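You operate a simulated robot arm through the tools that you are given. There is no shell and no other tool. Be economical: measure what you need, move in short steps, check, and stop when the job is done.

Carry out the task below with a simulated robot arm. There is one attempt and no reset: what you move stays moved.

Task
Give the brown cup two shots of soup and snap on the brown lid.
Fine: slide back to the middle, cup back in its spot in the holder, no spill. Set down upright: what you pick out.

Only the result counts: the job must be done as asked and must still hold three seconds after the hand-in. Knocking over, shifting, dropping, spilling or breaking anything else fails it. A push-on lid holds only when it is set on centred and level and pressed home; a screw cap is set on level and turned clockwise until tight.

Robot
A 6-joint arm with a two-finger parallel gripper, fixed in place. Base frame: the origin is at the foot of the arm, x ahead of it, y to its left, z up. Readings come in mm, rad, newtons and seconds.
With the tool pointing down near the work surface it reaches from about 260 to 680 mm from the base axis. Its first joint turns from -1.152 to 1.152 rad. Payload 2.9 kg.
The tool frame sits at the grasp point between the pads (the TCP): z along the fingers, y along the line on which they close. The tips reach 30 mm beyond it. Largest opening 110 mm; finger width 20, thickness 10; the body of the gripper, 48 by 112 mm, starts 55 mm behind the TCP.
Orientation is that of the tool frame in the base frame, as [roll, pitch, yaw] about the fixed x, y, z axes, in that order (R = Rz(yaw) Ry(pitch) Rx(roll)). With the fingers straight down and closing along the base's y, the tool's x points along the base's -x, its y along +y and its z along -z.

Tools
- The arm moves only by the tool jog_arm. Its argument "steps" is text: rows parted by semicolons, each of 7 numbers parted by spaces: the shift along the tool's x, y, z in units of 50 mm (1.0 is 50 mm), then the turn, a rotation vector about the tool's x, y, z in units of 4 degrees (1.0 is 4 degrees), then the gripper command, from -1 (fully open) to 1 (shut), values between in proportion. In form: dx dy dz ax ay az grip; .... A call has 1 to 12 rows; each row shifts and turns the commanded pose from where the row before left it, along the tool's axes as they then stand. A call with a number of a shift or a turn outside -1 to 1 is refused whole. Each row takes 0.2 s and may step no farther than 50 mm and 0.15 rad from the row before; otherwise, or with a gripper value out of range, the whole call is refused. Where a pose cannot be reached the arm comes as near as it can. A force on the tool above 70 N (or 10 N above the force at the start of the call, whichever is more), or a blocked arm, ends the call early, and 0.2 s more pass. Each finger travels about 108 mm/s and halts on what it meets, pressing with about 43 N; the grip force reading is that of the motor and also rises with nothing between the fingers. The clock runs only during rows and for 0.2 s after the last one: add rows that do not move to give the fingers time. It gives the time, the measured TCP pose, the force on the tool (base axes), the opening and the grip force at its end, in the units of the frame above (readings bear some noise), with the torque about the TCP (base axes, N m) and any sound that the robot's microphone picked up.
- Cameras (640 x 400 px; columns grow to the right, rows downward): "scene" is fixed at [90.9, 445.4, 1386.8]; the picture's right is [-0.60, -0.80, 0.00], its down [-0.43, 0.32, -0.84] and it looks along [0.67, -0.51, -0.54] (base axes); focal length 231 px, centre (320, 200). "wrist" rides on the gripper at [72, 17, -103] in the tool frame; the picture's right is [-0.23, 0.97, 0.00], its down [-0.76, -0.18, -0.62] and it looks along [-0.61, -0.14, 0.78] (tool axes); focal length 222 px, centre (320, 200). There is no depth. A picture from a camera that has moved, and an enlarged one, comes with that camera's place and axes in the base frame and with its lens.
- get_image(camera): a new picture of that camera. The clock stands still meanwhile.
- inspect(camera, box): a new picture of the part [left, top, right, bottom] of that camera's present view, enlarged. The clock stands still meanwhile.
- sign_off(): hands the job in; it is judged then, once.

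Go step by step. Nothing tells you positions but the pictures and the camera data: compare them with the known pose of the tool, close in by small moves and look again before you grip or let go. The budget is 120 turns and 76 pictures, counting those below and the enlarged ones. Unless the task says otherwise, let go and move clear before handing in, and close with one line.

The tools are called after "Request:" as a command line: name --argument value ..., lists and objects as JSON in quotes. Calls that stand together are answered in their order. jog_arm: Moves the arm, as the interface text tells. Its arguments: {"type":"object","properties":{"steps":{"type":"string"}},"required":["steps"]} The other tools are called the same way: get_image (camera) takes a picture; inspect (camera, box) takes an enlarged picture of a part of a camera's view; sign_off () hands the job in.

At the start:

```text
time_s: 0.0
position: [406.6, 33.5, 1298.1]
orientation: [3.142, 0.001, -3.14]
contact_force: [0.3, 0.0, -0.1]
torque: [-0.04, -0.02, -0.02]
finger_gap: 110.2
gripper_force: 0.1
```

scene: 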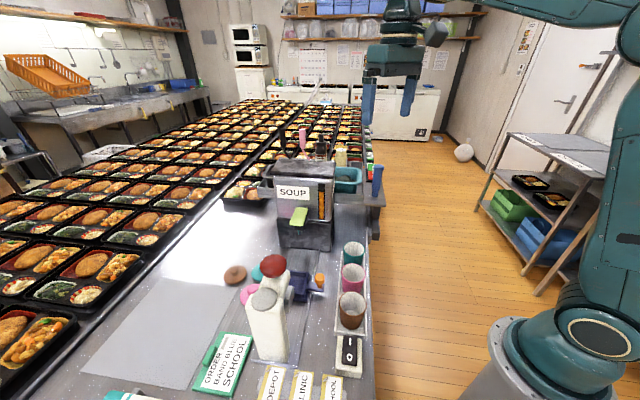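
wrist: 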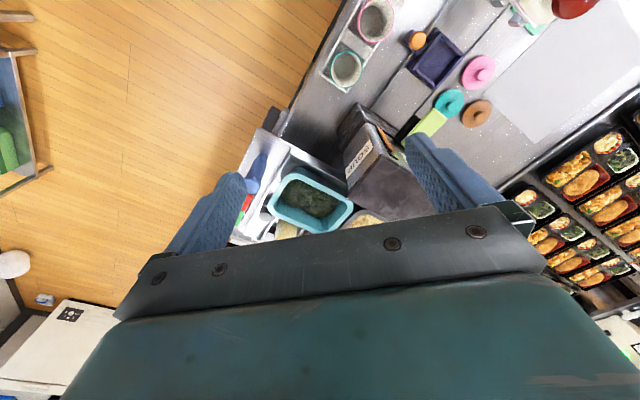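

I see a table with a soup dispenser, a cup holder with three cups (teal, pink, brown), three lids and a pump or press bottle. I'll enlarge the relevant parts first.

Request:
inspect --camera "scene" --box '[200, 220, 400, 400]'

Request:
inspect --camera "scene" --box '[220, 110, 400, 260]'

Request:
inspect --camera "wrist" --box '[220, 0, 640, 250]'

```text
2.22 times, centred on (300, 310) of scene
camera zoom: at [90.9, 445.4, 1386.8], right [-0.6, -0.8, 0.0], down [-0.43, 0.32, -0.84], along [0.67, -0.51, -0.54], focal length 514 px, centre (364, -44)
```

zoom: 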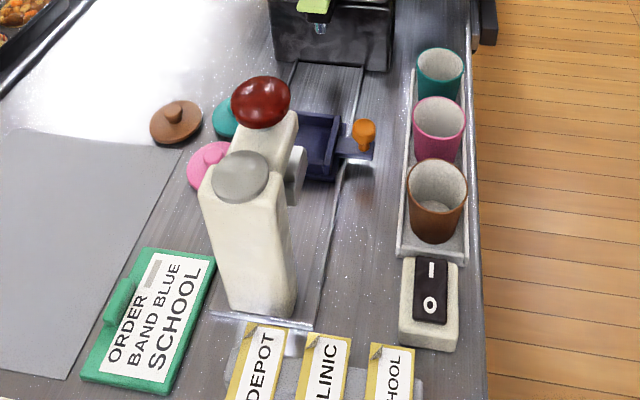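

```text
2.67 times, centred on (310, 185) of scene
camera zoom: at [90.9, 445.4, 1386.8], right [-0.6, -0.8, 0.0], down [-0.43, 0.32, -0.84], along [0.67, -0.51, -0.54], focal length 616 px, centre (347, 240)
```

zoom: 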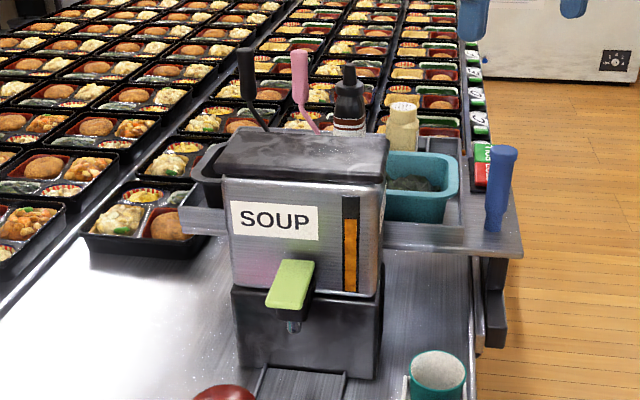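

```text
1.52 times, centred on (430, 125) of wrist
camera zoom: at [334.0, 50.9, 1400.4], right [0.23, 0.97, 0.0], down [0.76, -0.18, 0.62], along [0.61, -0.14, -0.78], focal length 338 px, centre (152, 314)
```

zoom: 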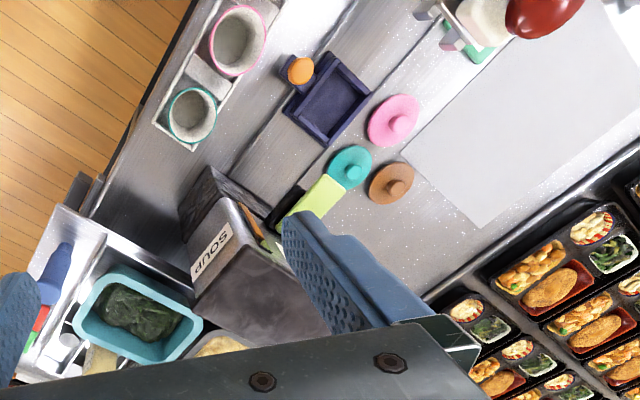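

Triangulating the brown lid puts the table at about z≈845, with the holder and rail running diagonally. I'll bring the wrist camera lower and closer for a better look.

Request:
jog_arm --steps "0.355 0.555 0.493 0 0 0 -1;0.355 0.555 0.493 0 0 0 -1;0.355 0.555 0.493 0 0 0 -1;0.355 0.555 0.493 0 0 0 -1;0.355 0.555 0.493 0 0 0 -1;0.355 0.555 0.493 0 0 0 -1;0 0 0 0 0 0 -1"

Request:
get_image --camera "wrist"

Request:
get_image --camera "scene"

```text
time_s: 1.6
position: [300.5, 201.3, 1150.7]
orientation: [-3.14, 0.002, 3.141]
contact_force: [-0.2, 0.6, -0.5]
torque: [-0.02, 0.01, 0.05]
finger_gap: 109.9
gripper_force: 0.0
```

```text
70 pictures are left
camera wrist: at [227.3, 217.9, 1254.2], right [0.23, 0.97, 0.0], down [0.76, -0.18, 0.62], along [0.61, -0.14, -0.78], focal length 222 px, centre (320, 200)
```

wrist: 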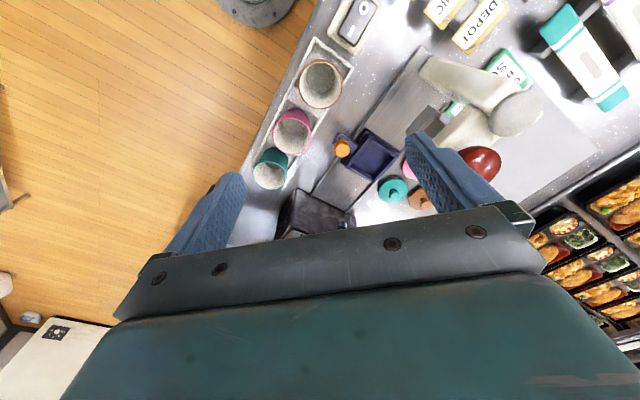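

```text
69 pictures are left
```

scene: 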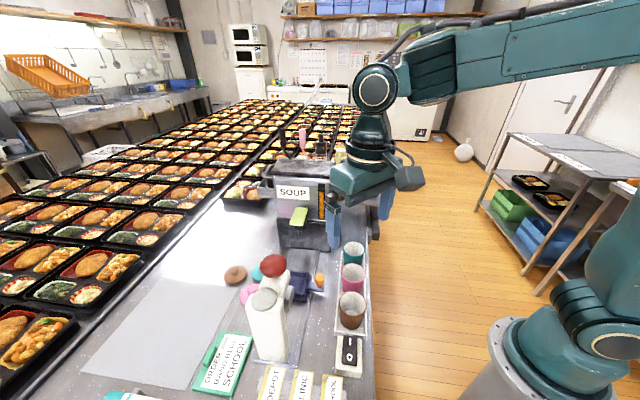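

The wrist camera now sees the whole work area, so I'll enlarge it.

Request:
inspect --camera "wrist" --box '[230, 0, 560, 240]'

```text
1.67 times, centred on (395, 120) of wrist
camera zoom: at [227.3, 217.9, 1254.2], right [0.23, 0.97, 0.0], down [0.76, -0.18, 0.62], along [0.61, -0.14, -0.78], focal length 370 px, centre (195, 333)
```

zoom: 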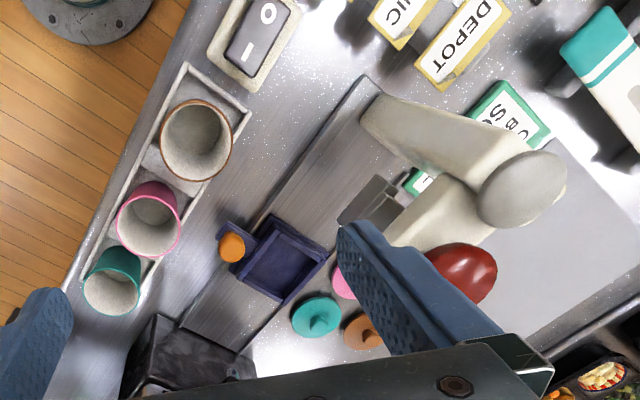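

Brown cup rim triangulates to about (294,202,912), the tray knob to about (409,211), and the soup lever to about (501,198,1032). The press ball is at about (354,339,1081). I'll turn the tool about 43° to line up with the holder and come down above the cup.

Request:
jog_arm --steps "0 0 0.27 0 0 1 -1;0 0 0.27 0 0 1 -1;0 0 0.27 0 0 1 -1;0 0 0.27 0 0 1 -1;0 0 0.27 0 0 1 -1;0 0 0.27 0 0 1 -1;0 0 0.27 0 0 1 -1;0 0 0.27 0 0 1 -1;0 0 0.27 0 0 1 -1;0 0 0.27 0 0 1 -1;0 0 0.27 0 0 0.8 -1;0 0 0 0 0 0 -1"

Request:
get_image --camera "wrist"

Request:
inspect --camera "scene" --box '[220, 150, 420, 380]'

```text
time_s: 4.2
position: [302.7, 199.8, 1000.0]
orientation: [-3.141, 0.001, 2.388]
contact_force: [0.9, 0.1, 0.5]
torque: [0.0, 0.0, -0.02]
finger_gap: 110.0
gripper_force: 0.1
```

```text
67 pictures are left
camera wrist: at [259.2, 262.5, 1103.4], right [0.83, 0.55, 0.0], down [0.43, -0.65, 0.62], along [0.35, -0.52, -0.78], focal length 222 px, centre (320, 200)
```

wrist: 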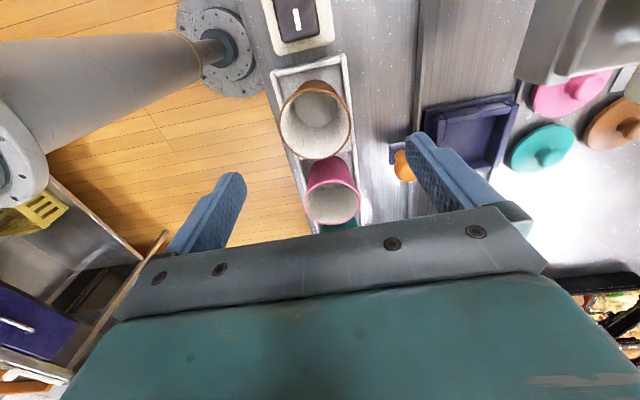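

```text
1.74 times, centred on (320, 265) of scene
camera zoom: at [90.9, 445.4, 1386.8], right [-0.6, -0.8, 0.0], down [-0.43, 0.32, -0.84], along [0.67, -0.51, -0.54], focal length 402 px, centre (320, 87)
```

zoom: 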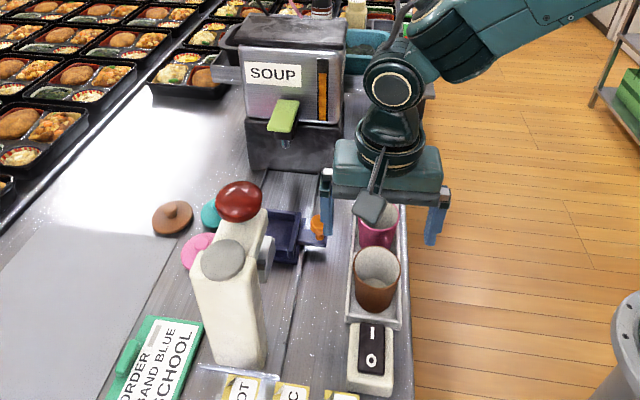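

The rail and holder run at about −43°, matching the tool. I'll line up over the brown cup and lower to just above the rim for a check.

Request:
jog_arm --steps "0.085 -0.035 0.5 0 0 0 -1;0.085 -0.035 0.5 0 0 0 -1;0 0 0 0 0 0 -1"

Request:
get_image --camera "wrist"

Request:
inspect --camera "scene" --box '[280, 230, 400, 380]'

```text
time_s: 5.0
position: [292.0, 203.3, 951.4]
orientation: [-3.141, 0.001, 2.387]
contact_force: [-0.5, 0.5, -0.4]
torque: [0.03, -0.03, 0.0]
finger_gap: 110.0
gripper_force: 0.1
```

```text
65 pictures are left
camera wrist: at [250.2, 265.0, 1054.1], right [0.83, 0.55, 0.0], down [0.43, -0.65, 0.62], along [0.35, -0.52, -0.78], focal length 222 px, centre (320, 200)
```

wrist: 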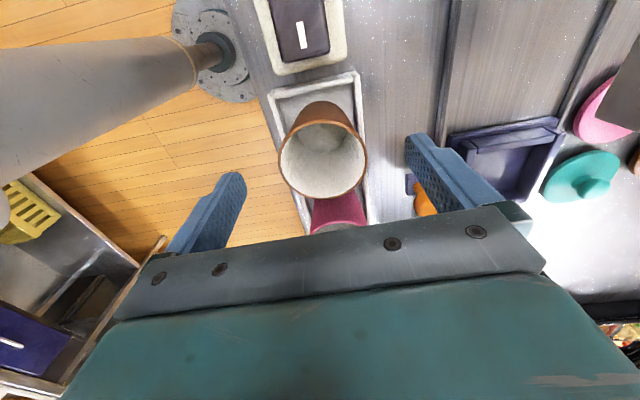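

```text
2.67 times, centred on (340, 305) of scene
camera zoom: at [90.9, 445.4, 1386.8], right [-0.6, -0.8, 0.0], down [-0.43, 0.32, -0.84], along [0.67, -0.51, -0.54], focal length 616 px, centre (267, -80)
```

zoom: 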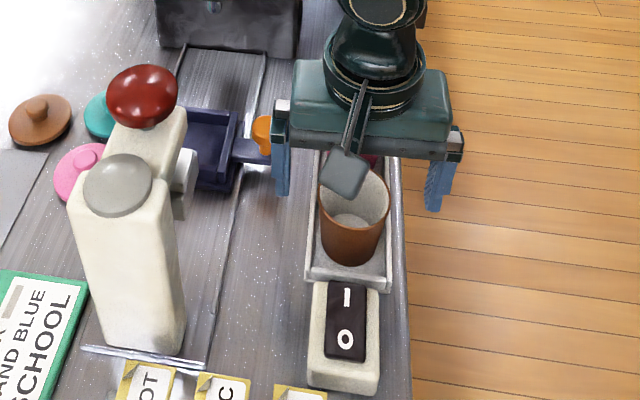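

The cup rim centre reads about (291,207), and the holder walls look low. I'll nudge to it, lower so the tips clear the holder walls, and close gently.

Request:
jog_arm --steps "0.06 0.04 0.5 0 0 0 -1;0 0 0.55 0 0 0 -1;0 0 0 0 0 0 -1;0 0 0 0 0 0 0.2;0 0 0 0 0 0 0.4;0 0 0 0 0 0 0.4"

Request:
get_image --camera "wrist"

```text
time_s: 6.4
position: [292.9, 206.1, 898.6]
orientation: [-3.139, 0.003, 2.387]
contact_force: [-1.5, -1.2, -5.7]
torque: [0.02, -0.05, -0.31]
finger_gap: 72.2
gripper_force: 45.0
```

```text
63 pictures are left
camera wrist: at [249.6, 268.3, 1001.3], right [0.83, 0.55, 0.0], down [0.43, -0.65, 0.62], along [0.35, -0.52, -0.78], focal length 222 px, centre (320, 200)
```

wrist: 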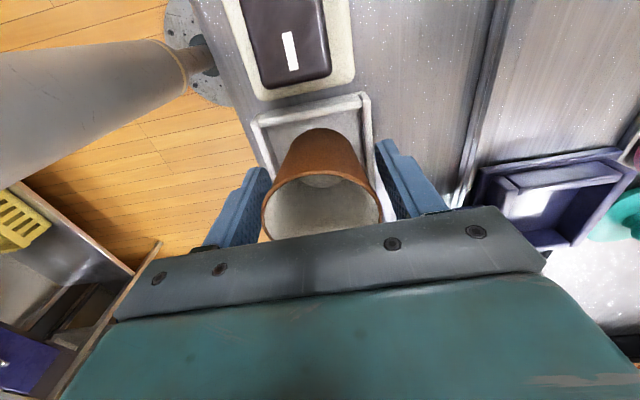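

A 72 mm gap means the fingertips met the holder walls, not the cup. I'll open, rise a little and look again.

Request:
jog_arm --steps "0 0 0 0 0 0 -0.4;0 0 0 0 0 0 -0.4;0 0 -0.3 0 0 0 -0.4;0 0 0 0 0 0 -0.4"

Request:
inspect --camera "wrist" --box '[180, 60, 480, 240]'

Request:
inspect --camera "scene" --box '[280, 230, 400, 380]'

```text
time_s: 7.4
position: [291.7, 207.8, 913.3]
orientation: [3.141, 0.002, 2.388]
contact_force: [0.3, -0.4, 1.1]
torque: [-0.01, -0.01, 0.0]
finger_gap: 77.1
gripper_force: 0.1
```

```text
2.13 times, centred on (330, 150) of wrist
camera zoom: at [249.7, 268.5, 1016.7], right [0.83, 0.55, 0.0], down [0.43, -0.65, 0.62], along [0.35, -0.52, -0.78], focal length 474 px, centre (299, 307)
```

zoom: 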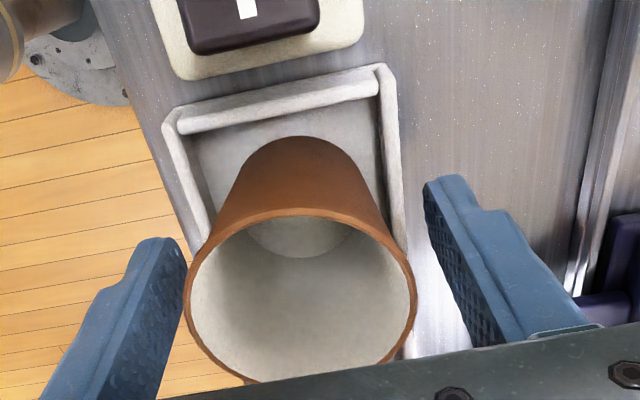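

```text
2.67 times, centred on (340, 305) of scene
camera zoom: at [90.9, 445.4, 1386.8], right [-0.6, -0.8, 0.0], down [-0.43, 0.32, -0.84], along [0.67, -0.51, -0.54], focal length 616 px, centre (267, -80)
```

zoom: 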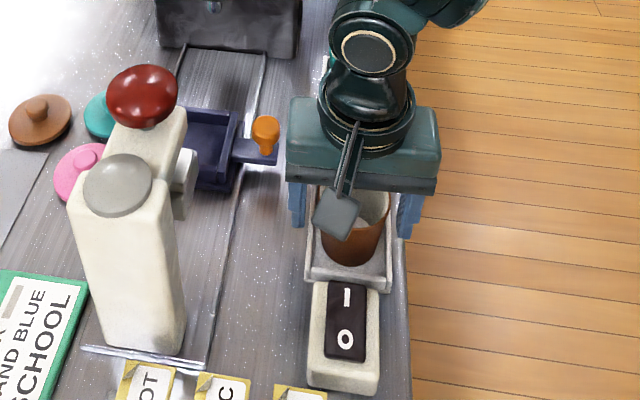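

The holder hasn't moved. I'll centre on the cup at this higher level, tips at about 882, and close.

Request:
jog_arm --steps "-0.06 -0.05 0.04 0 0 0 -0.4;0 0 0 0 0 0 0;0 0 0 0 0 0 0.3;0 0 0 0 0 0 0.5;0 0 0 0 0 0 0.5"

Request:
inspect --camera "wrist" --box '[180, 60, 480, 240]'

```text
time_s: 8.6
position: [292.0, 202.6, 912.2]
orientation: [3.14, 0.002, 2.387]
contact_force: [-0.7, 0.1, 1.1]
torque: [0.07, -0.03, -0.03]
finger_gap: 57.7
gripper_force: 43.2
```

```text
2.13 times, centred on (330, 150) of wrist
camera zoom: at [250.1, 264.5, 1014.6], right [0.83, 0.55, 0.0], down [0.43, -0.65, 0.62], along [0.35, -0.52, -0.78], focal length 474 px, centre (299, 307)
```

zoom: 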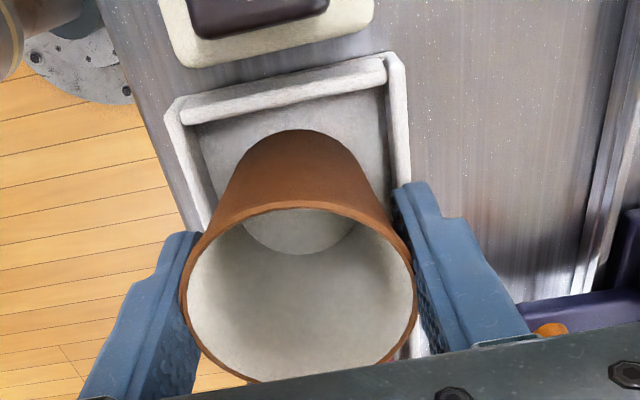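

The cup is gripped, with a 57.7 mm gap. I'll lift it straight up and look for the tray.

Request:
jog_arm --steps "0 0 -0.3 0 0 0 0.5;0 0 -0.5 0 0 0 0.5;0 0 -0.8 0 0 0 0.5;0 0 0 0 0 0 0.5"

Request:
get_image --camera "wrist"

Request:
get_image --camera "scene"

```text
time_s: 9.6
position: [292.8, 203.7, 991.0]
orientation: [-3.141, 0.003, 2.386]
contact_force: [-0.5, 0.3, -0.1]
torque: [0.01, -0.03, -0.03]
finger_gap: 57.8
gripper_force: 42.7
```

```text
59 pictures are left
camera wrist: at [249.7, 265.3, 1095.1], right [0.83, 0.55, 0.0], down [0.43, -0.65, 0.62], along [0.35, -0.52, -0.78], focal length 222 px, centre (320, 200)
```

wrist: 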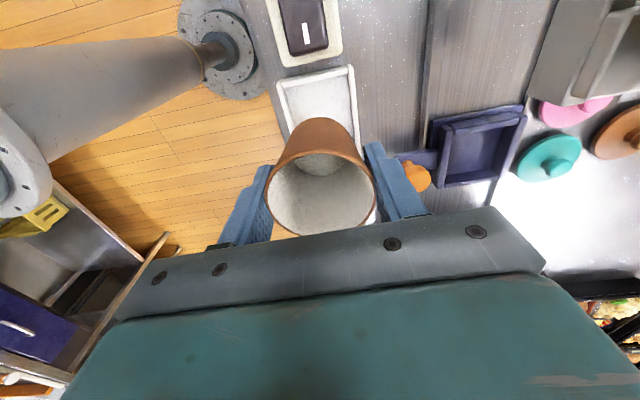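

```text
58 pictures are left
```

scene: 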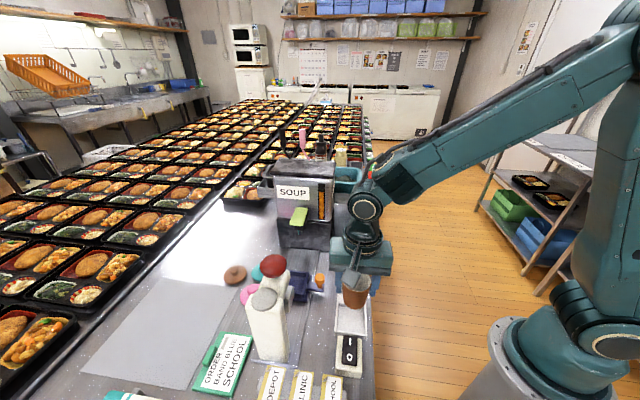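

Request:
inspect --camera "wrist" --box '[380, 60, 560, 220]'

```text
2.50 times, centred on (470, 140) of wrist
camera zoom: at [249.7, 265.3, 1095.1], right [0.83, 0.55, 0.0], down [0.43, -0.65, 0.62], along [0.35, -0.52, -0.78], focal length 555 px, centre (-55, 350)
```

zoom: 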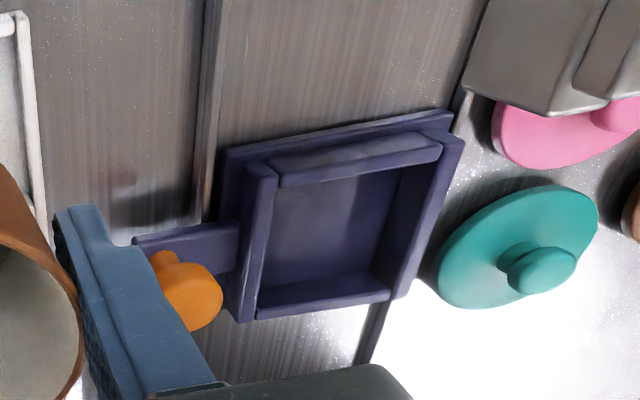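

The tray's walls look higher than the table, with tops around z≈890, and its centre is near (442,264). I'll carry the cup over it at height and check.

Request:
jog_arm --steps "-0.327 0.734 0 0 0 0 0.5;-0.327 0.734 0 0 0 0 0.5;-0.327 0.734 0 0 0 0 0.5;-0.327 0.734 0 0 0 0 0.5;0 0 0 0 0 0 0.5"

Request:
get_image --camera "wrist"

Request:
inspect --camera "scene" --box '[220, 200, 380, 330]'

```text
time_s: 10.8
position: [441.0, 264.7, 991.9]
orientation: [-3.139, 0.004, 2.387]
contact_force: [0.1, -0.4, -0.2]
torque: [-0.01, 0.02, -0.01]
finger_gap: 57.6
gripper_force: 43.2
```

```text
56 pictures are left
camera wrist: at [398.8, 327.5, 1094.5], right [0.83, 0.55, 0.0], down [0.43, -0.65, 0.62], along [0.35, -0.52, -0.78], focal length 222 px, centre (320, 200)
```

wrist: 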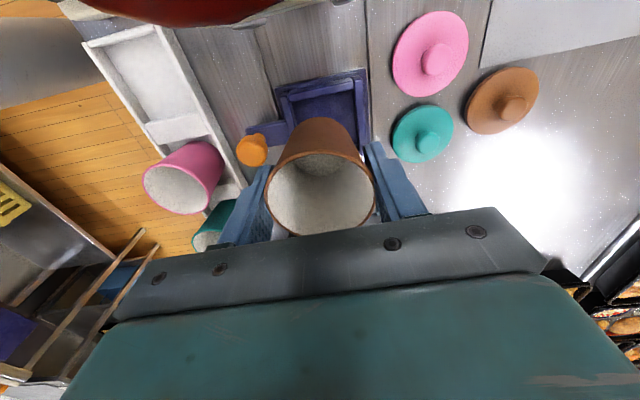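

```text
3.08 times, centred on (300, 265) of scene
camera zoom: at [90.9, 445.4, 1386.8], right [-0.6, -0.8, 0.0], down [-0.43, 0.32, -0.84], along [0.67, -0.51, -0.54], focal length 711 px, centre (382, 0)
```

zoom: 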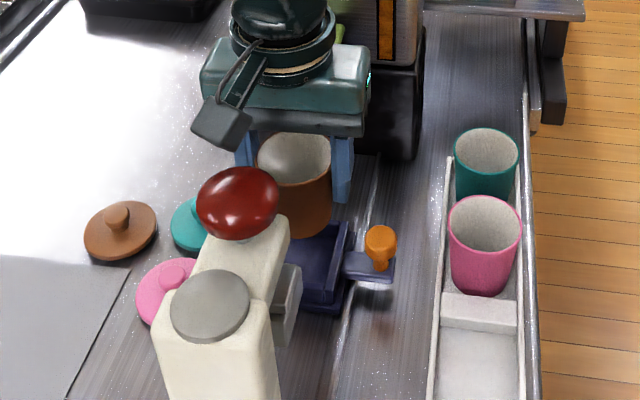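

Request:
inspect --camera "wrist" --box '[220, 40, 440, 240]'

```text
2.00 times, centred on (330, 140) of wrist
camera zoom: at [398.8, 327.5, 1094.5], right [0.83, 0.55, 0.0], down [0.43, -0.65, 0.62], along [0.35, -0.52, -0.78], focal length 444 px, centre (300, 320)
```

zoom: 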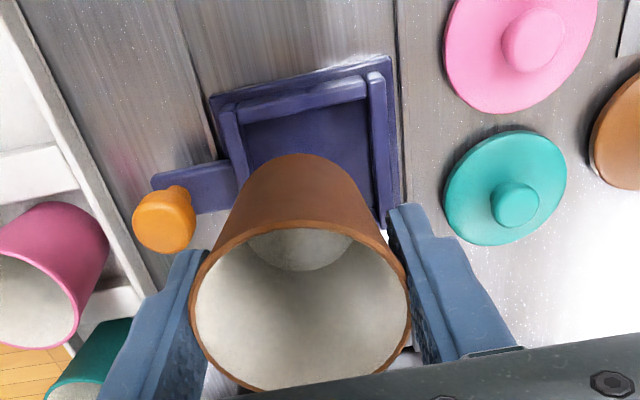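

The tray centre works out to about (452,265), with wall tops at about 877. I'll shift the cup over it and lower partway.

Request:
jog_arm --steps "-0.13 0.17 0 0 0 0 0.5;0 0 0.5 0 0 0 0.5;0 0 0.5 0 0 0 0.5;0 0 0 0 0 0 0.5"

Request:
inspect --camera "wrist" --box '[220, 40, 440, 240]'

Request:
inspect --camera "scene" --box '[220, 200, 380, 330]'

```text
time_s: 11.8
position: [457.6, 267.6, 947.8]
orientation: [3.122, 0.009, 2.375]
contact_force: [40.6, -4.2, 41.3]
torque: [3.33, 6.53, -2.65]
finger_gap: 57.8
gripper_force: 43.2
heard: click
```

```text
2.00 times, centred on (330, 140) of wrist
camera zoom: at [414.3, 328.5, 1050.5], right [0.84, 0.54, 0.02], down [0.41, -0.66, 0.63], along [0.35, -0.52, -0.78], focal length 444 px, centre (300, 320)
```

zoom: 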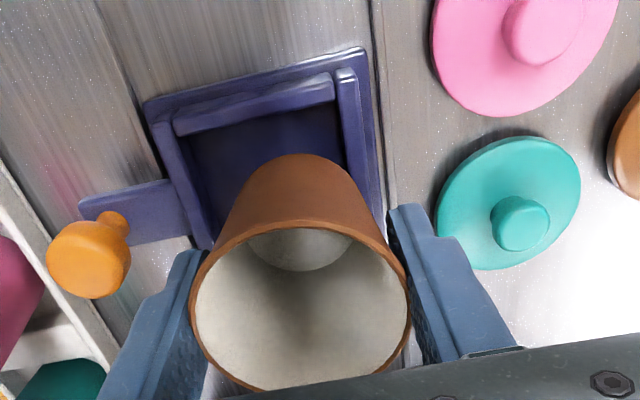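

```text
3.08 times, centred on (300, 265) of scene
camera zoom: at [91.6, 444.8, 1386.9], right [-0.6, -0.8, 0.0], down [-0.43, 0.32, -0.84], along [0.67, -0.51, -0.54], focal length 711 px, centre (382, 0)
```

zoom: 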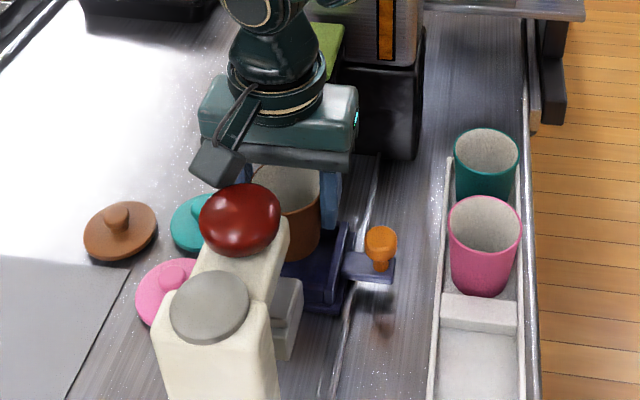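

The wrist camera bumped the press's red ball, which sits to its −x side, and I heard a click. I'll back straight up and check before choosing another yaw.

Request:
jog_arm --steps "-0.15 0 -0.4 0 0 0 0.5;0 0 -0.6 0 0 0 0.5;0 0 -0.6 0 0 0 0.5;0 0 0 0 0 0 0.5"

Request:
inspect --camera "scene" --box '[220, 200, 380, 330]'

Request:
get_image --camera "wrist"

```text
time_s: 12.8
position: [455.6, 261.5, 1021.0]
orientation: [-3.14, 0.001, 2.388]
contact_force: [0.4, 0.0, -0.8]
torque: [-0.02, -0.02, -0.06]
finger_gap: 57.8
gripper_force: 43.1
```

```text
3.08 times, centred on (300, 265) of scene
camera zoom: at [90.8, 445.4, 1386.8], right [-0.6, -0.8, 0.0], down [-0.43, 0.32, -0.84], along [0.67, -0.51, -0.54], focal length 711 px, centre (382, 0)
```

zoom: 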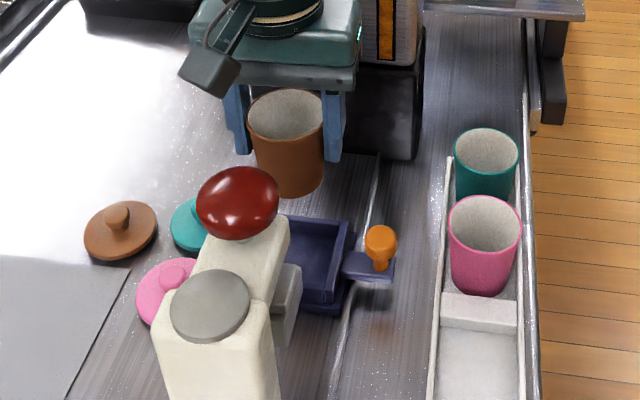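

```text
50 pictures are left
camera wrist: at [413.2, 324.1, 1123.8], right [0.83, 0.56, 0.0], down [0.43, -0.65, 0.62], along [0.35, -0.52, -0.78], focal length 222 px, centre (320, 200)
```

wrist: 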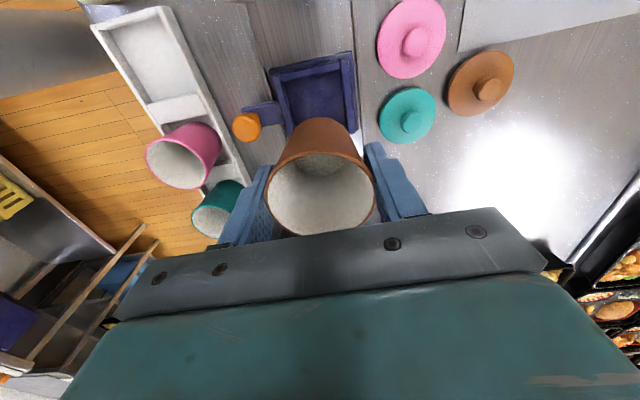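

The ball sprang back and nothing was disturbed. With yaw near 95° the camera avoids the press and the gripper avoids the soup lever, so I'll rotate there at height.

Request:
jog_arm --steps "0 0 0 0 0 1 0.5;0 0 0 0 0 1 0.5;0 0 0 0 0 1 0.5;0 0 0 0 0 1 0.5;0 0 0 0 0 1 0.5;0 0 0 0 0 1 0.5;0 0 0 0 0 1 0.5;0 0 0 0 0 1 0.5;0 0 0 0 0 1 0.5;0 0 0 0 0 1 0.5;0 0 0 0 0 0.5 0.5;0 0 0 0 0 0 0.5"

Request:
get_image --camera "wrist"

Request:
get_image --camera "scene"

```text
time_s: 15.4
position: [456.0, 262.0, 1021.1]
orientation: [3.139, 0.001, 1.655]
contact_force: [0.6, 0.4, 0.1]
torque: [0.02, 0.02, 0.02]
finger_gap: 57.8
gripper_force: 42.8
```

```text
49 pictures are left
camera wrist: at [466.1, 335.5, 1124.7], right [0.99, -0.15, 0.0], down [-0.11, -0.77, 0.62], along [-0.09, -0.62, -0.78], focal length 222 px, centre (320, 200)
```

wrist: 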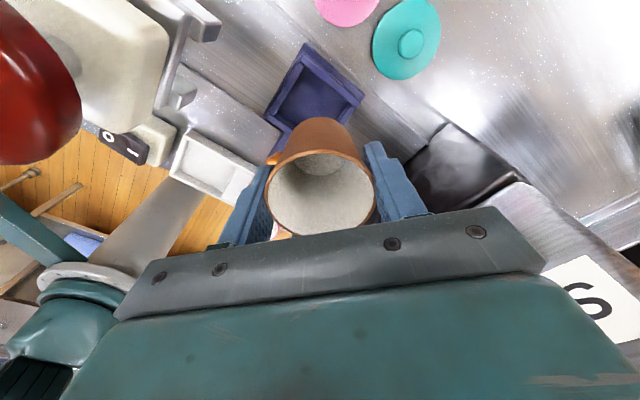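

```text
48 pictures are left
```

scene: 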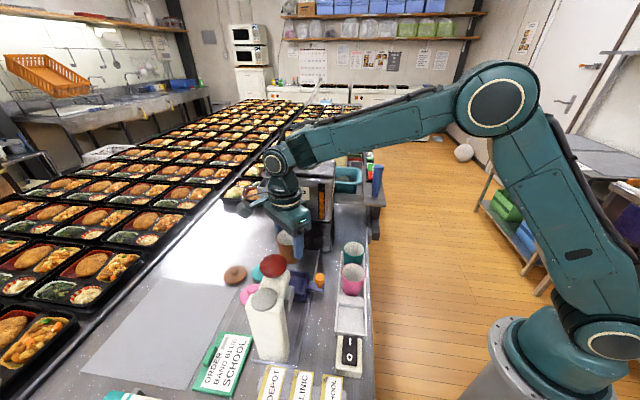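

The camera is now well clear of the press, and this view puts the tray centre near (452,267). I'll centre on it and lower partway.

Request:
jog_arm --steps "0.145 -0.05 0.4 0 0 0 0.5;0 0 0.5 0 0 0 0.5;0 0 0.5 0 0 0 0.5;0 0 0 0 0 0 0.5"

Request:
inspect --camera "wrist" --box '[200, 20, 460, 240]'

Request:
inspect --camera "scene" --box '[220, 170, 380, 310]'

```text
time_s: 16.4
position: [453.8, 268.5, 951.1]
orientation: [3.141, 0.002, 1.653]
contact_force: [0.1, -0.3, -0.1]
torque: [-0.03, 0.0, 0.01]
finger_gap: 57.8
gripper_force: 42.7
```

```text
1.82 times, centred on (330, 130) of wrist
camera zoom: at [462.3, 342.6, 1054.6], right [0.99, -0.14, 0.0], down [-0.11, -0.77, 0.62], along [-0.09, -0.62, -0.78], focal length 404 px, centre (302, 327)
```

zoom: 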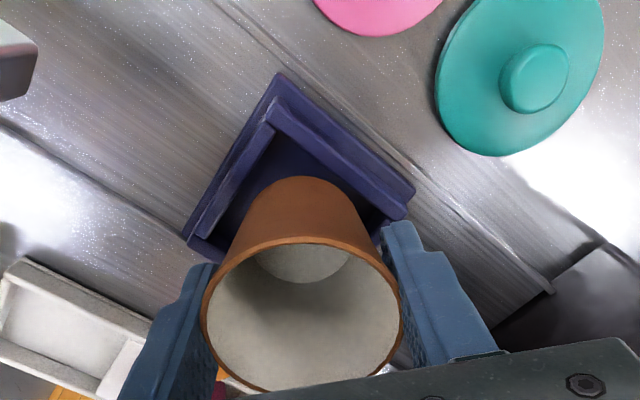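

```text
2.86 times, centred on (300, 240) of scene
camera zoom: at [90.9, 445.4, 1386.8], right [-0.6, -0.8, 0.0], down [-0.43, 0.32, -0.84], along [0.67, -0.51, -0.54], focal length 660 px, centre (377, 86)
```

zoom: 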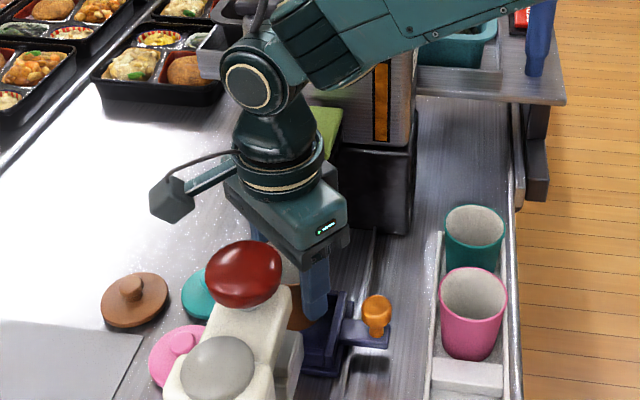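

The cup reads at (451,265) and the tray centre at (452.5,266), so it is lined up. I'll lower it in small steps, watching the force.

Request:
jog_arm --steps "0.02 0.02 0.25 0 0 0 0.5;0 0 0.15 0 0 0 0.5;0 0 0.1 0 0 0 0.5;0 0 0 0 0 0 0.5"

```text
time_s: 17.4
position: [452.8, 269.7, 925.2]
orientation: [-3.14, 0.003, 1.654]
contact_force: [-11.1, -11.8, 7.8]
torque: [-0.37, 0.35, 0.01]
finger_gap: 57.9
gripper_force: 42.8
```

Request:
jog_arm --steps "0 0 -0.1 0 0 0 0.5;0 0 0 0 0 0 0.5"

Request:
inspect --camera "wrist" --box '[200, 20, 460, 240]'

Request:
inspect --camera "scene" --box '[260, 240, 340, 310]'

```text
time_s: 18.0
position: [454.0, 269.4, 931.3]
orientation: [-3.14, 0.003, 1.653]
contact_force: [-10.4, -10.2, -5.8]
torque: [-0.51, 0.57, 0.04]
finger_gap: 57.9
gripper_force: 43.3
```

```text
1.82 times, centred on (330, 130) of wrist
camera zoom: at [463.1, 343.4, 1033.7], right [0.99, -0.14, 0.0], down [-0.11, -0.77, 0.63], along [-0.09, -0.62, -0.78], focal length 404 px, centre (302, 327)
```

zoom: 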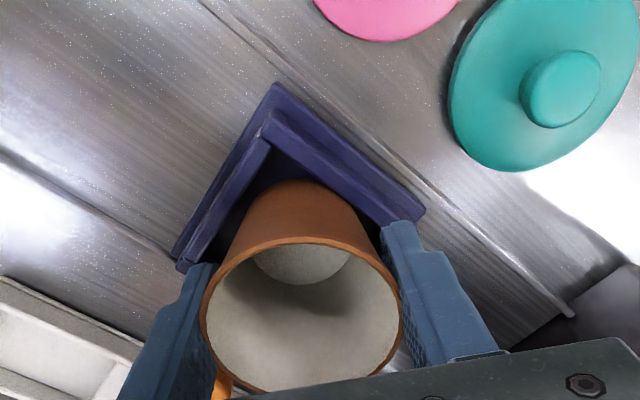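

```text
5.71 times, centred on (300, 275) of scene
camera zoom: at [90.7, 445.2, 1386.8], right [-0.6, -0.8, 0.0], down [-0.43, 0.32, -0.84], along [0.67, -0.51, -0.54], focal length 1321 px, centre (434, -229)
```

zoom: 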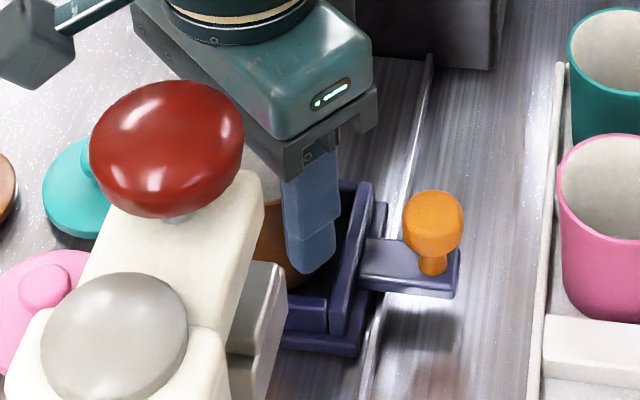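

The cup is inside the tray but rubbing the lid-side wall. I'll shift about 5 mm toward the knob side and read the force.

Request:
jog_arm --steps "-0.035 -0.04 0 0 0 0 0.5;-0.035 -0.04 0 0 0 0 0.5;0 0 0 0 0 0 0.5"

```text
time_s: 18.8
position: [451.3, 267.3, 933.2]
orientation: [3.138, -0.001, 1.656]
contact_force: [0.0, 0.0, 0.2]
torque: [-0.02, 0.01, 0.0]
finger_gap: 57.8
gripper_force: 42.5
```

Request:
jog_arm --steps "0 0 0.1 0 0 0 0.5;0 0 0.1 0 0 0 0.5;0 0 0 0 0 0 0.5"

```text
time_s: 19.6
position: [452.0, 266.1, 923.3]
orientation: [3.132, -0.002, 1.655]
contact_force: [-7.0, -6.4, 38.6]
torque: [-0.15, 0.08, 0.01]
finger_gap: 58.0
gripper_force: 43.0
```

Request:
jog_arm --steps "-0.02 -0.02 -0.06 0 0 0 0.5;0 0 0 0 0 0 0.5"

Request:
inspect --camera "wrist" --box '[260, 60, 420, 160]'

Request:
inspect --camera "scene" --box '[260, 240, 340, 310]'

```text
time_s: 20.2
position: [449.8, 266.8, 924.3]
orientation: [3.139, -0.001, 1.657]
contact_force: [6.1, 5.6, 14.8]
torque: [0.41, -0.53, 0.04]
finger_gap: 57.8
gripper_force: 43.3
```

```text
4.00 times, centred on (340, 110) of wrist
camera zoom: at [459.6, 339.0, 1028.2], right [0.99, -0.14, 0.0], down [-0.11, -0.77, 0.62], along [-0.09, -0.62, -0.78], focal length 888 px, centre (240, 560)
```

zoom: 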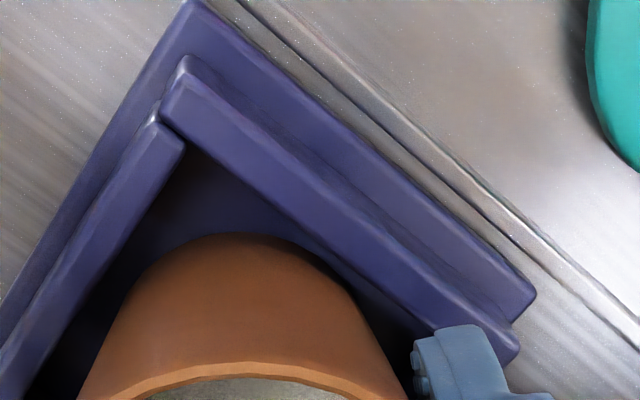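

```text
5.71 times, centred on (300, 275) of scene
camera zoom: at [90.8, 445.4, 1386.8], right [-0.6, -0.8, 0.0], down [-0.43, 0.32, -0.84], along [0.67, -0.51, -0.54], focal length 1321 px, centre (434, -229)
```

zoom: 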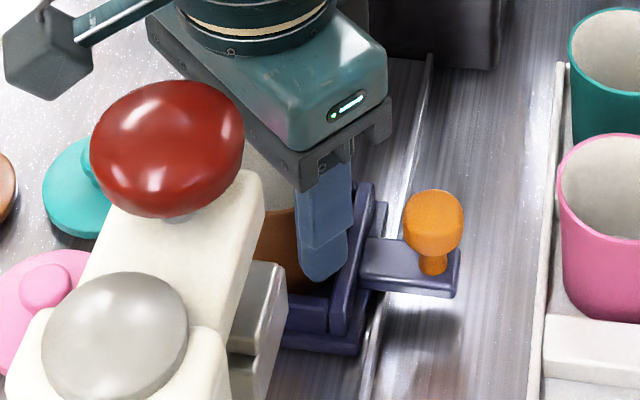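

The cup bottom is on the tray floor inside the walls. I'll release, then rise.

Request:
jog_arm --steps "0 0 0 0 0 0 0.1;0 0 0 0 0 0 -0.5;0 0 0 0 0 0 -0.5;0 0 0 0 0 0 -0.5"

Request:
inspect --camera "wrist" --box '[200, 20, 460, 240]'

```text
time_s: 21.2
position: [449.0, 264.2, 923.9]
orientation: [3.142, 0.001, 1.655]
contact_force: [0.9, -0.3, -0.6]
torque: [0.02, -0.01, -0.03]
finger_gap: 82.5
gripper_force: 0.1
```

```text
1.82 times, centred on (330, 130) of wrist
camera zoom: at [459.2, 338.3, 1027.4], right [0.99, -0.14, 0.0], down [-0.11, -0.77, 0.62], along [-0.09, -0.62, -0.78], focal length 404 px, centre (302, 327)
```

zoom: 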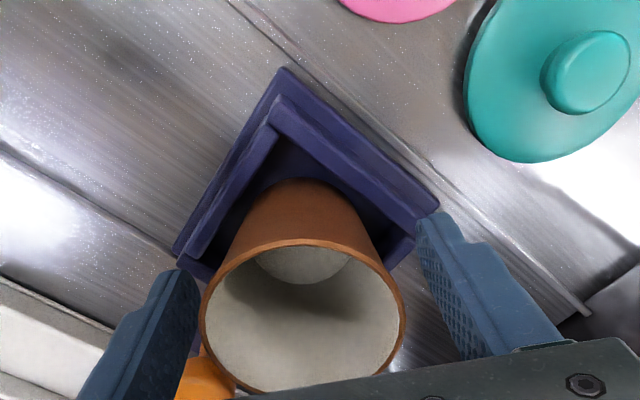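

The cup stands free in the tray. I'll rise, move over the orange knob and turn the camera back along the rail to study the dispenser.

Request:
jog_arm --steps "0 0 -0.8 0 0 0 -0.5;0 0 -0.9 0 0 0 -0.5;0 0 -0.9 0 0 0 0;-0.44 -0.48 0 0 0 -1 0.5;-0.44 -0.48 0 0 0 -1 1;0 0 0 0 0 -1 1;0 0 0 0 0 -1 1;0 0 0 0 0 -1 1;0 0 0 0 0 -1 1;0 0 0 0 0 -1 1;0 0 0 0 0 -1 1;0 0 0 0 0 -1 1"

Request:
get_image --camera "wrist"

Request:
get_image --camera "scene"

```text
time_s: 23.8
position: [406.2, 216.2, 1054.7]
orientation: [3.141, 0.001, 2.284]
contact_force: [0.0, -0.2, 0.5]
torque: [-0.03, 0.03, -0.01]
finger_gap: 0.0
gripper_force: 37.4
```

```text
40 pictures are left
camera wrist: at [371.2, 281.3, 1157.4], right [0.88, 0.47, 0.0], down [0.36, -0.69, 0.62], along [0.29, -0.55, -0.78], focal length 222 px, centre (320, 200)
```

wrist: 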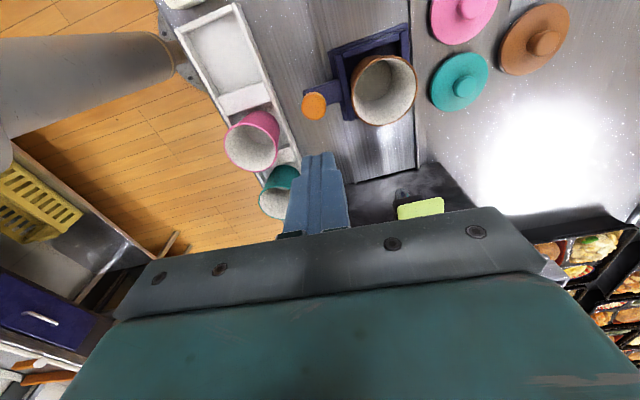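

```text
39 pictures are left
```

scene: 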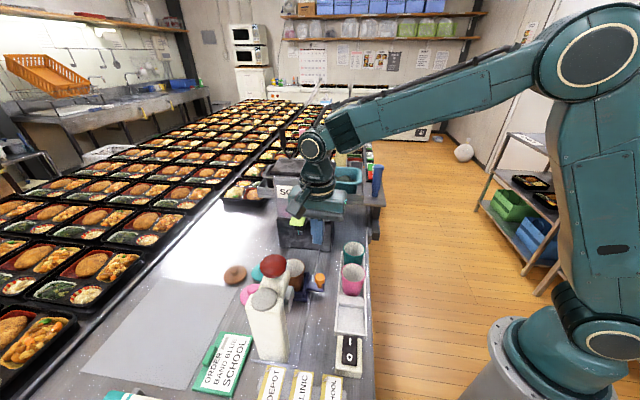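

I can see the dispenser and lever clearly. To slide the tray without the gripper reaching the lever, I'll turn the fingers along the rail with the camera over the holder side. Then I'll push the knob with the outer face of the front finger.

Request:
jog_arm --steps "0 0 0 0 0 -1 1;0 0 0 0 0 -1 0.5;0 0 0 0 0 -1 0;0 0 0 0 0 -1 -0.3;0 0 0 0 0 -1 -0.3;0 0 0 0 0 -1 -0.3;0 0 0 0 0 -1 -0.3;0 0 0 0 0 -1 -0.3;0 0 0 0 0 -1 -0.3;0 0 0 0 0 -1 -0.3;0 0 0 0 0 -1 -0.3;0 0 0 0 0 -1 -0.3"

Request:
jog_arm --steps "0 0 0 0 0 -1 -0.3;0 0 0 0 0 -1 -0.3;0 0 0 0 0 -1 -0.3;0 0 0 0 0 -1 -0.3;0 0 0 0 0 -1 -0.3;0 0 0 0 0 -1 -0.3;0 0 0 0 0 -1 -0.3;0 0 0 0 0 -1 -0.3;0 0 0 0 0 -1 -0.3;0 0 0 0 0 -1 -0.3;0 0 0 0 0 -1 -0.3;0 0 0 0 0 -1 -0.3"

Request:
get_image --camera "wrist"

```text
time_s: 26.4
position: [408.1, 215.7, 1054.0]
orientation: [-3.141, 0.003, 3.122]
contact_force: [-0.5, 0.1, 0.5]
torque: [0.02, -0.02, 0.0]
finger_gap: 71.3
gripper_force: 0.1
```

```text
time_s: 29.0
position: [407.3, 215.8, 1054.2]
orientation: [-3.14, 0.0, -2.322]
contact_force: [-0.2, -1.1, 0.4]
torque: [-0.04, 0.0, 0.0]
finger_gap: 71.4
gripper_force: 0.0
```

```text
38 pictures are left
camera wrist: at [344.2, 174.1, 1157.6], right [-0.56, 0.83, 0.0], down [0.65, 0.44, 0.62], along [0.52, 0.35, -0.78], focal length 222 px, centre (320, 200)
```

wrist: 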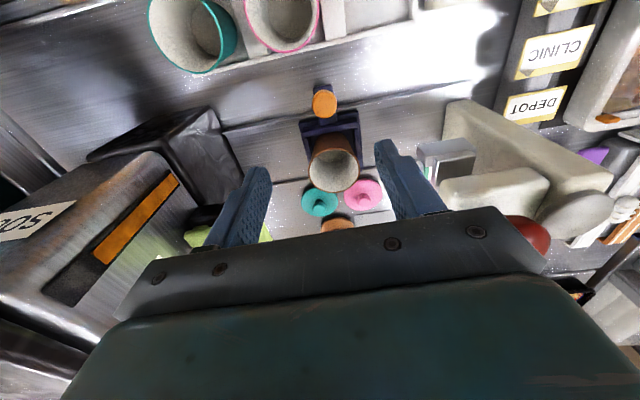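

The knob is at about (402,218), and the dispenser base corner is well beyond the knob's travel. I'll move behind the knob and descend.

Request:
jog_arm --steps "0.02 0.665 0 0 0 0 -0.3;0.02 0.665 0 0 0 0 -0.3;0 0 0.73 0 0 0 -0.3;0 0 0.73 0 0 0 -0.3;0 0 0.73 0 0 0 -0.3;0 0 0.7 0 0 0 -0.3;0 0 0 0 0 0 -0.3"

Request:
get_image --camera "wrist"

```text
time_s: 30.6
position: [358.6, 259.3, 915.0]
orientation: [-3.134, 0.008, -2.33]
contact_force: [-14.4, -12.5, 63.9]
torque: [-2.41, -2.12, -0.97]
finger_gap: 70.7
gripper_force: 0.1
```

```text
37 pictures are left
camera wrist: at [295.0, 217.1, 1017.4], right [-0.55, 0.83, 0.0], down [0.65, 0.43, 0.63], along [0.53, 0.34, -0.78], focal length 222 px, centre (320, 200)
```

wrist: 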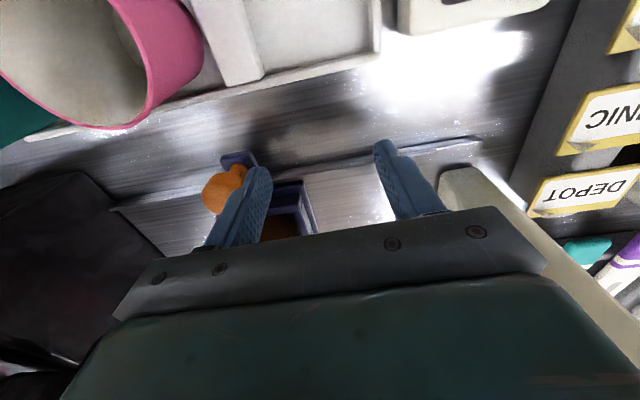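

The front fingertip landed on the edge of the knob. I'll rise, back off about 14 mm toward the press and come down again.

Request:
jog_arm --steps "0 0 -0.4 0 0 0 -0.3;0 0.14 0 0 0 0 -0.3;0 0.14 0 0 0 0 -0.3;0 0 0 0 0 0 -0.3"

Request:
inspect --camera "wrist" --box '[140, 100, 400, 260]'

Request:
inspect --camera "scene" --box '[240, 200, 380, 310]'

```text
time_s: 31.6
position: [349.4, 267.3, 929.6]
orientation: [-3.138, -0.002, -2.331]
contact_force: [11.9, -12.1, -2.2]
torque: [0.6, 0.81, -0.8]
finger_gap: 71.8
gripper_force: 0.1
```

```text
2.46 times, centred on (270, 180) of wrist
camera zoom: at [285.2, 226.5, 1032.6], right [-0.55, 0.84, 0.0], down [0.65, 0.43, 0.62], along [0.52, 0.34, -0.78], focal length 547 px, centre (443, 249)
```

zoom: 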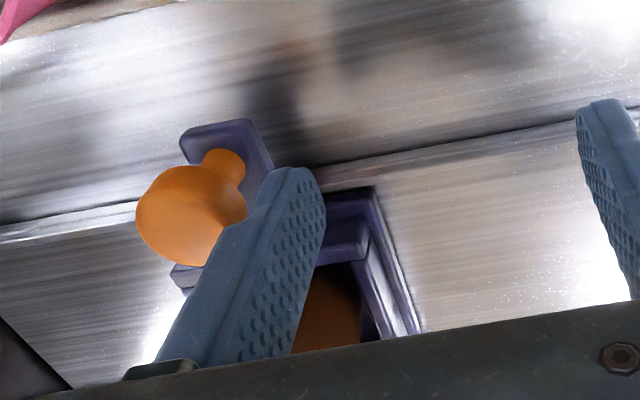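

```text
3.64 times, centred on (310, 255) of scene
camera zoom: at [91.3, 445.0, 1386.9], right [-0.6, -0.8, 0.0], down [-0.43, 0.32, -0.84], along [0.67, -0.51, -0.54], focal length 841 px, centre (356, 0)
```

zoom: 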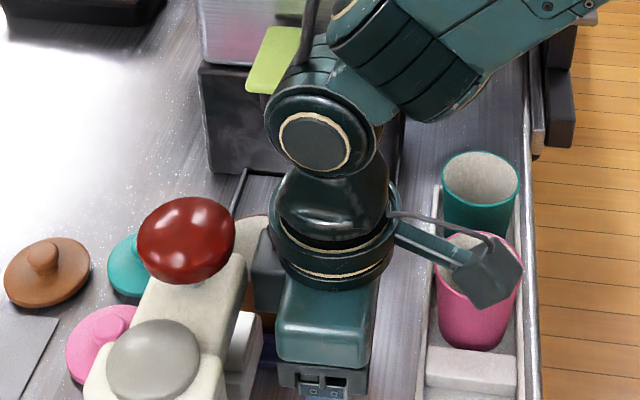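

The body nudged something on the press side, so I'll close the fingers to about 40 mm. That lets me stay farther from the press while still being behind the knob.

Request:
jog_arm --steps "0 -0.14 0 0 0 0 0.27;0 -0.14 0 0 0 0 0.27;0 0 0 0 0 0 0.27;0 0 0 0 0 0 0.27"

Request:
inspect --camera "wrist" --box '[140, 60, 440, 240]'

```text
time_s: 32.6
position: [357.8, 259.0, 929.3]
orientation: [-3.139, 0.001, -2.326]
contact_force: [-0.4, 0.3, 0.4]
torque: [0.03, 0.02, 0.02]
finger_gap: 40.3
gripper_force: 0.2
```

```text
2.13 times, centred on (290, 150) of wrist
camera zoom: at [294.6, 218.4, 1033.1], right [-0.55, 0.83, 0.0], down [0.65, 0.43, 0.62], along [0.52, 0.34, -0.78], focal length 474 px, centre (384, 307)
```

zoom: 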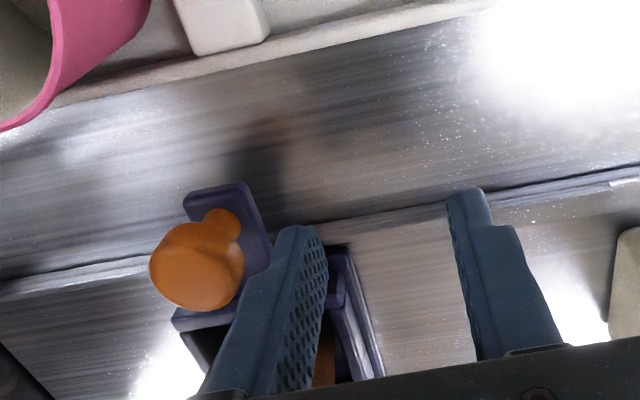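

Request:
jog_arm --steps "0 -0.1 0.2 0 0 0 0.27;0 0 0.25 0 0 0 0.27;0 0 0 0 0 0 0.27"

Request:
inspect --camera "wrist" --box '[140, 60, 440, 240]'

```text
time_s: 33.4
position: [360.2, 256.8, 905.8]
orientation: [-3.139, 0.001, -2.324]
contact_force: [0.2, -0.3, -0.4]
torque: [-0.01, 0.0, 0.02]
finger_gap: 40.1
gripper_force: 0.0
```

```text
2.13 times, centred on (290, 150) of wrist
camera zoom: at [298.4, 215.2, 1010.6], right [-0.55, 0.83, 0.0], down [0.65, 0.43, 0.62], along [0.52, 0.34, -0.78], focal length 474 px, centre (384, 307)
```

zoom: 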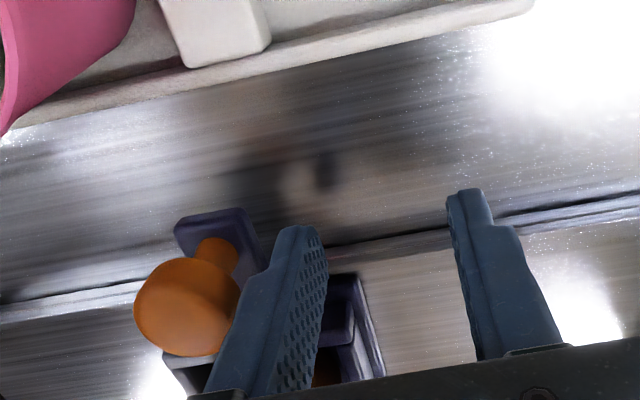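

The finger is beside the knob at the right height. I'll push along the rail toward the dispenser.

Request:
jog_arm --steps "0 -0.2 0 0 0 0 0.27;0 -0.2 0 0 0 0 0.27;0 -0.2 0 0 0 0 0.27;0 -0.2 0 0 0 0 0.27;0 0 0 0 0 0 0.27"

Request:
get_image --camera "wrist"

```text
time_s: 34.6
position: [389.9, 228.9, 907.0]
orientation: [-3.14, -0.002, -2.325]
contact_force: [-0.6, 0.5, -0.5]
torque: [-0.03, 0.01, 0.01]
finger_gap: 39.9
gripper_force: 0.1
```

```text
32 pictures are left
camera wrist: at [327.6, 187.3, 1010.3], right [-0.55, 0.83, 0.0], down [0.65, 0.43, 0.62], along [0.52, 0.34, -0.78], focal length 222 px, centre (320, 200)
```

wrist: 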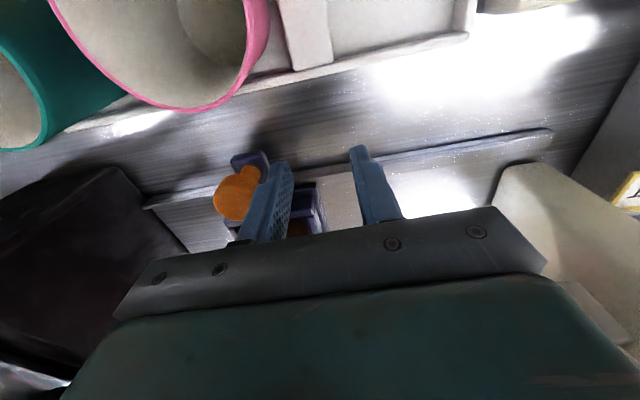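

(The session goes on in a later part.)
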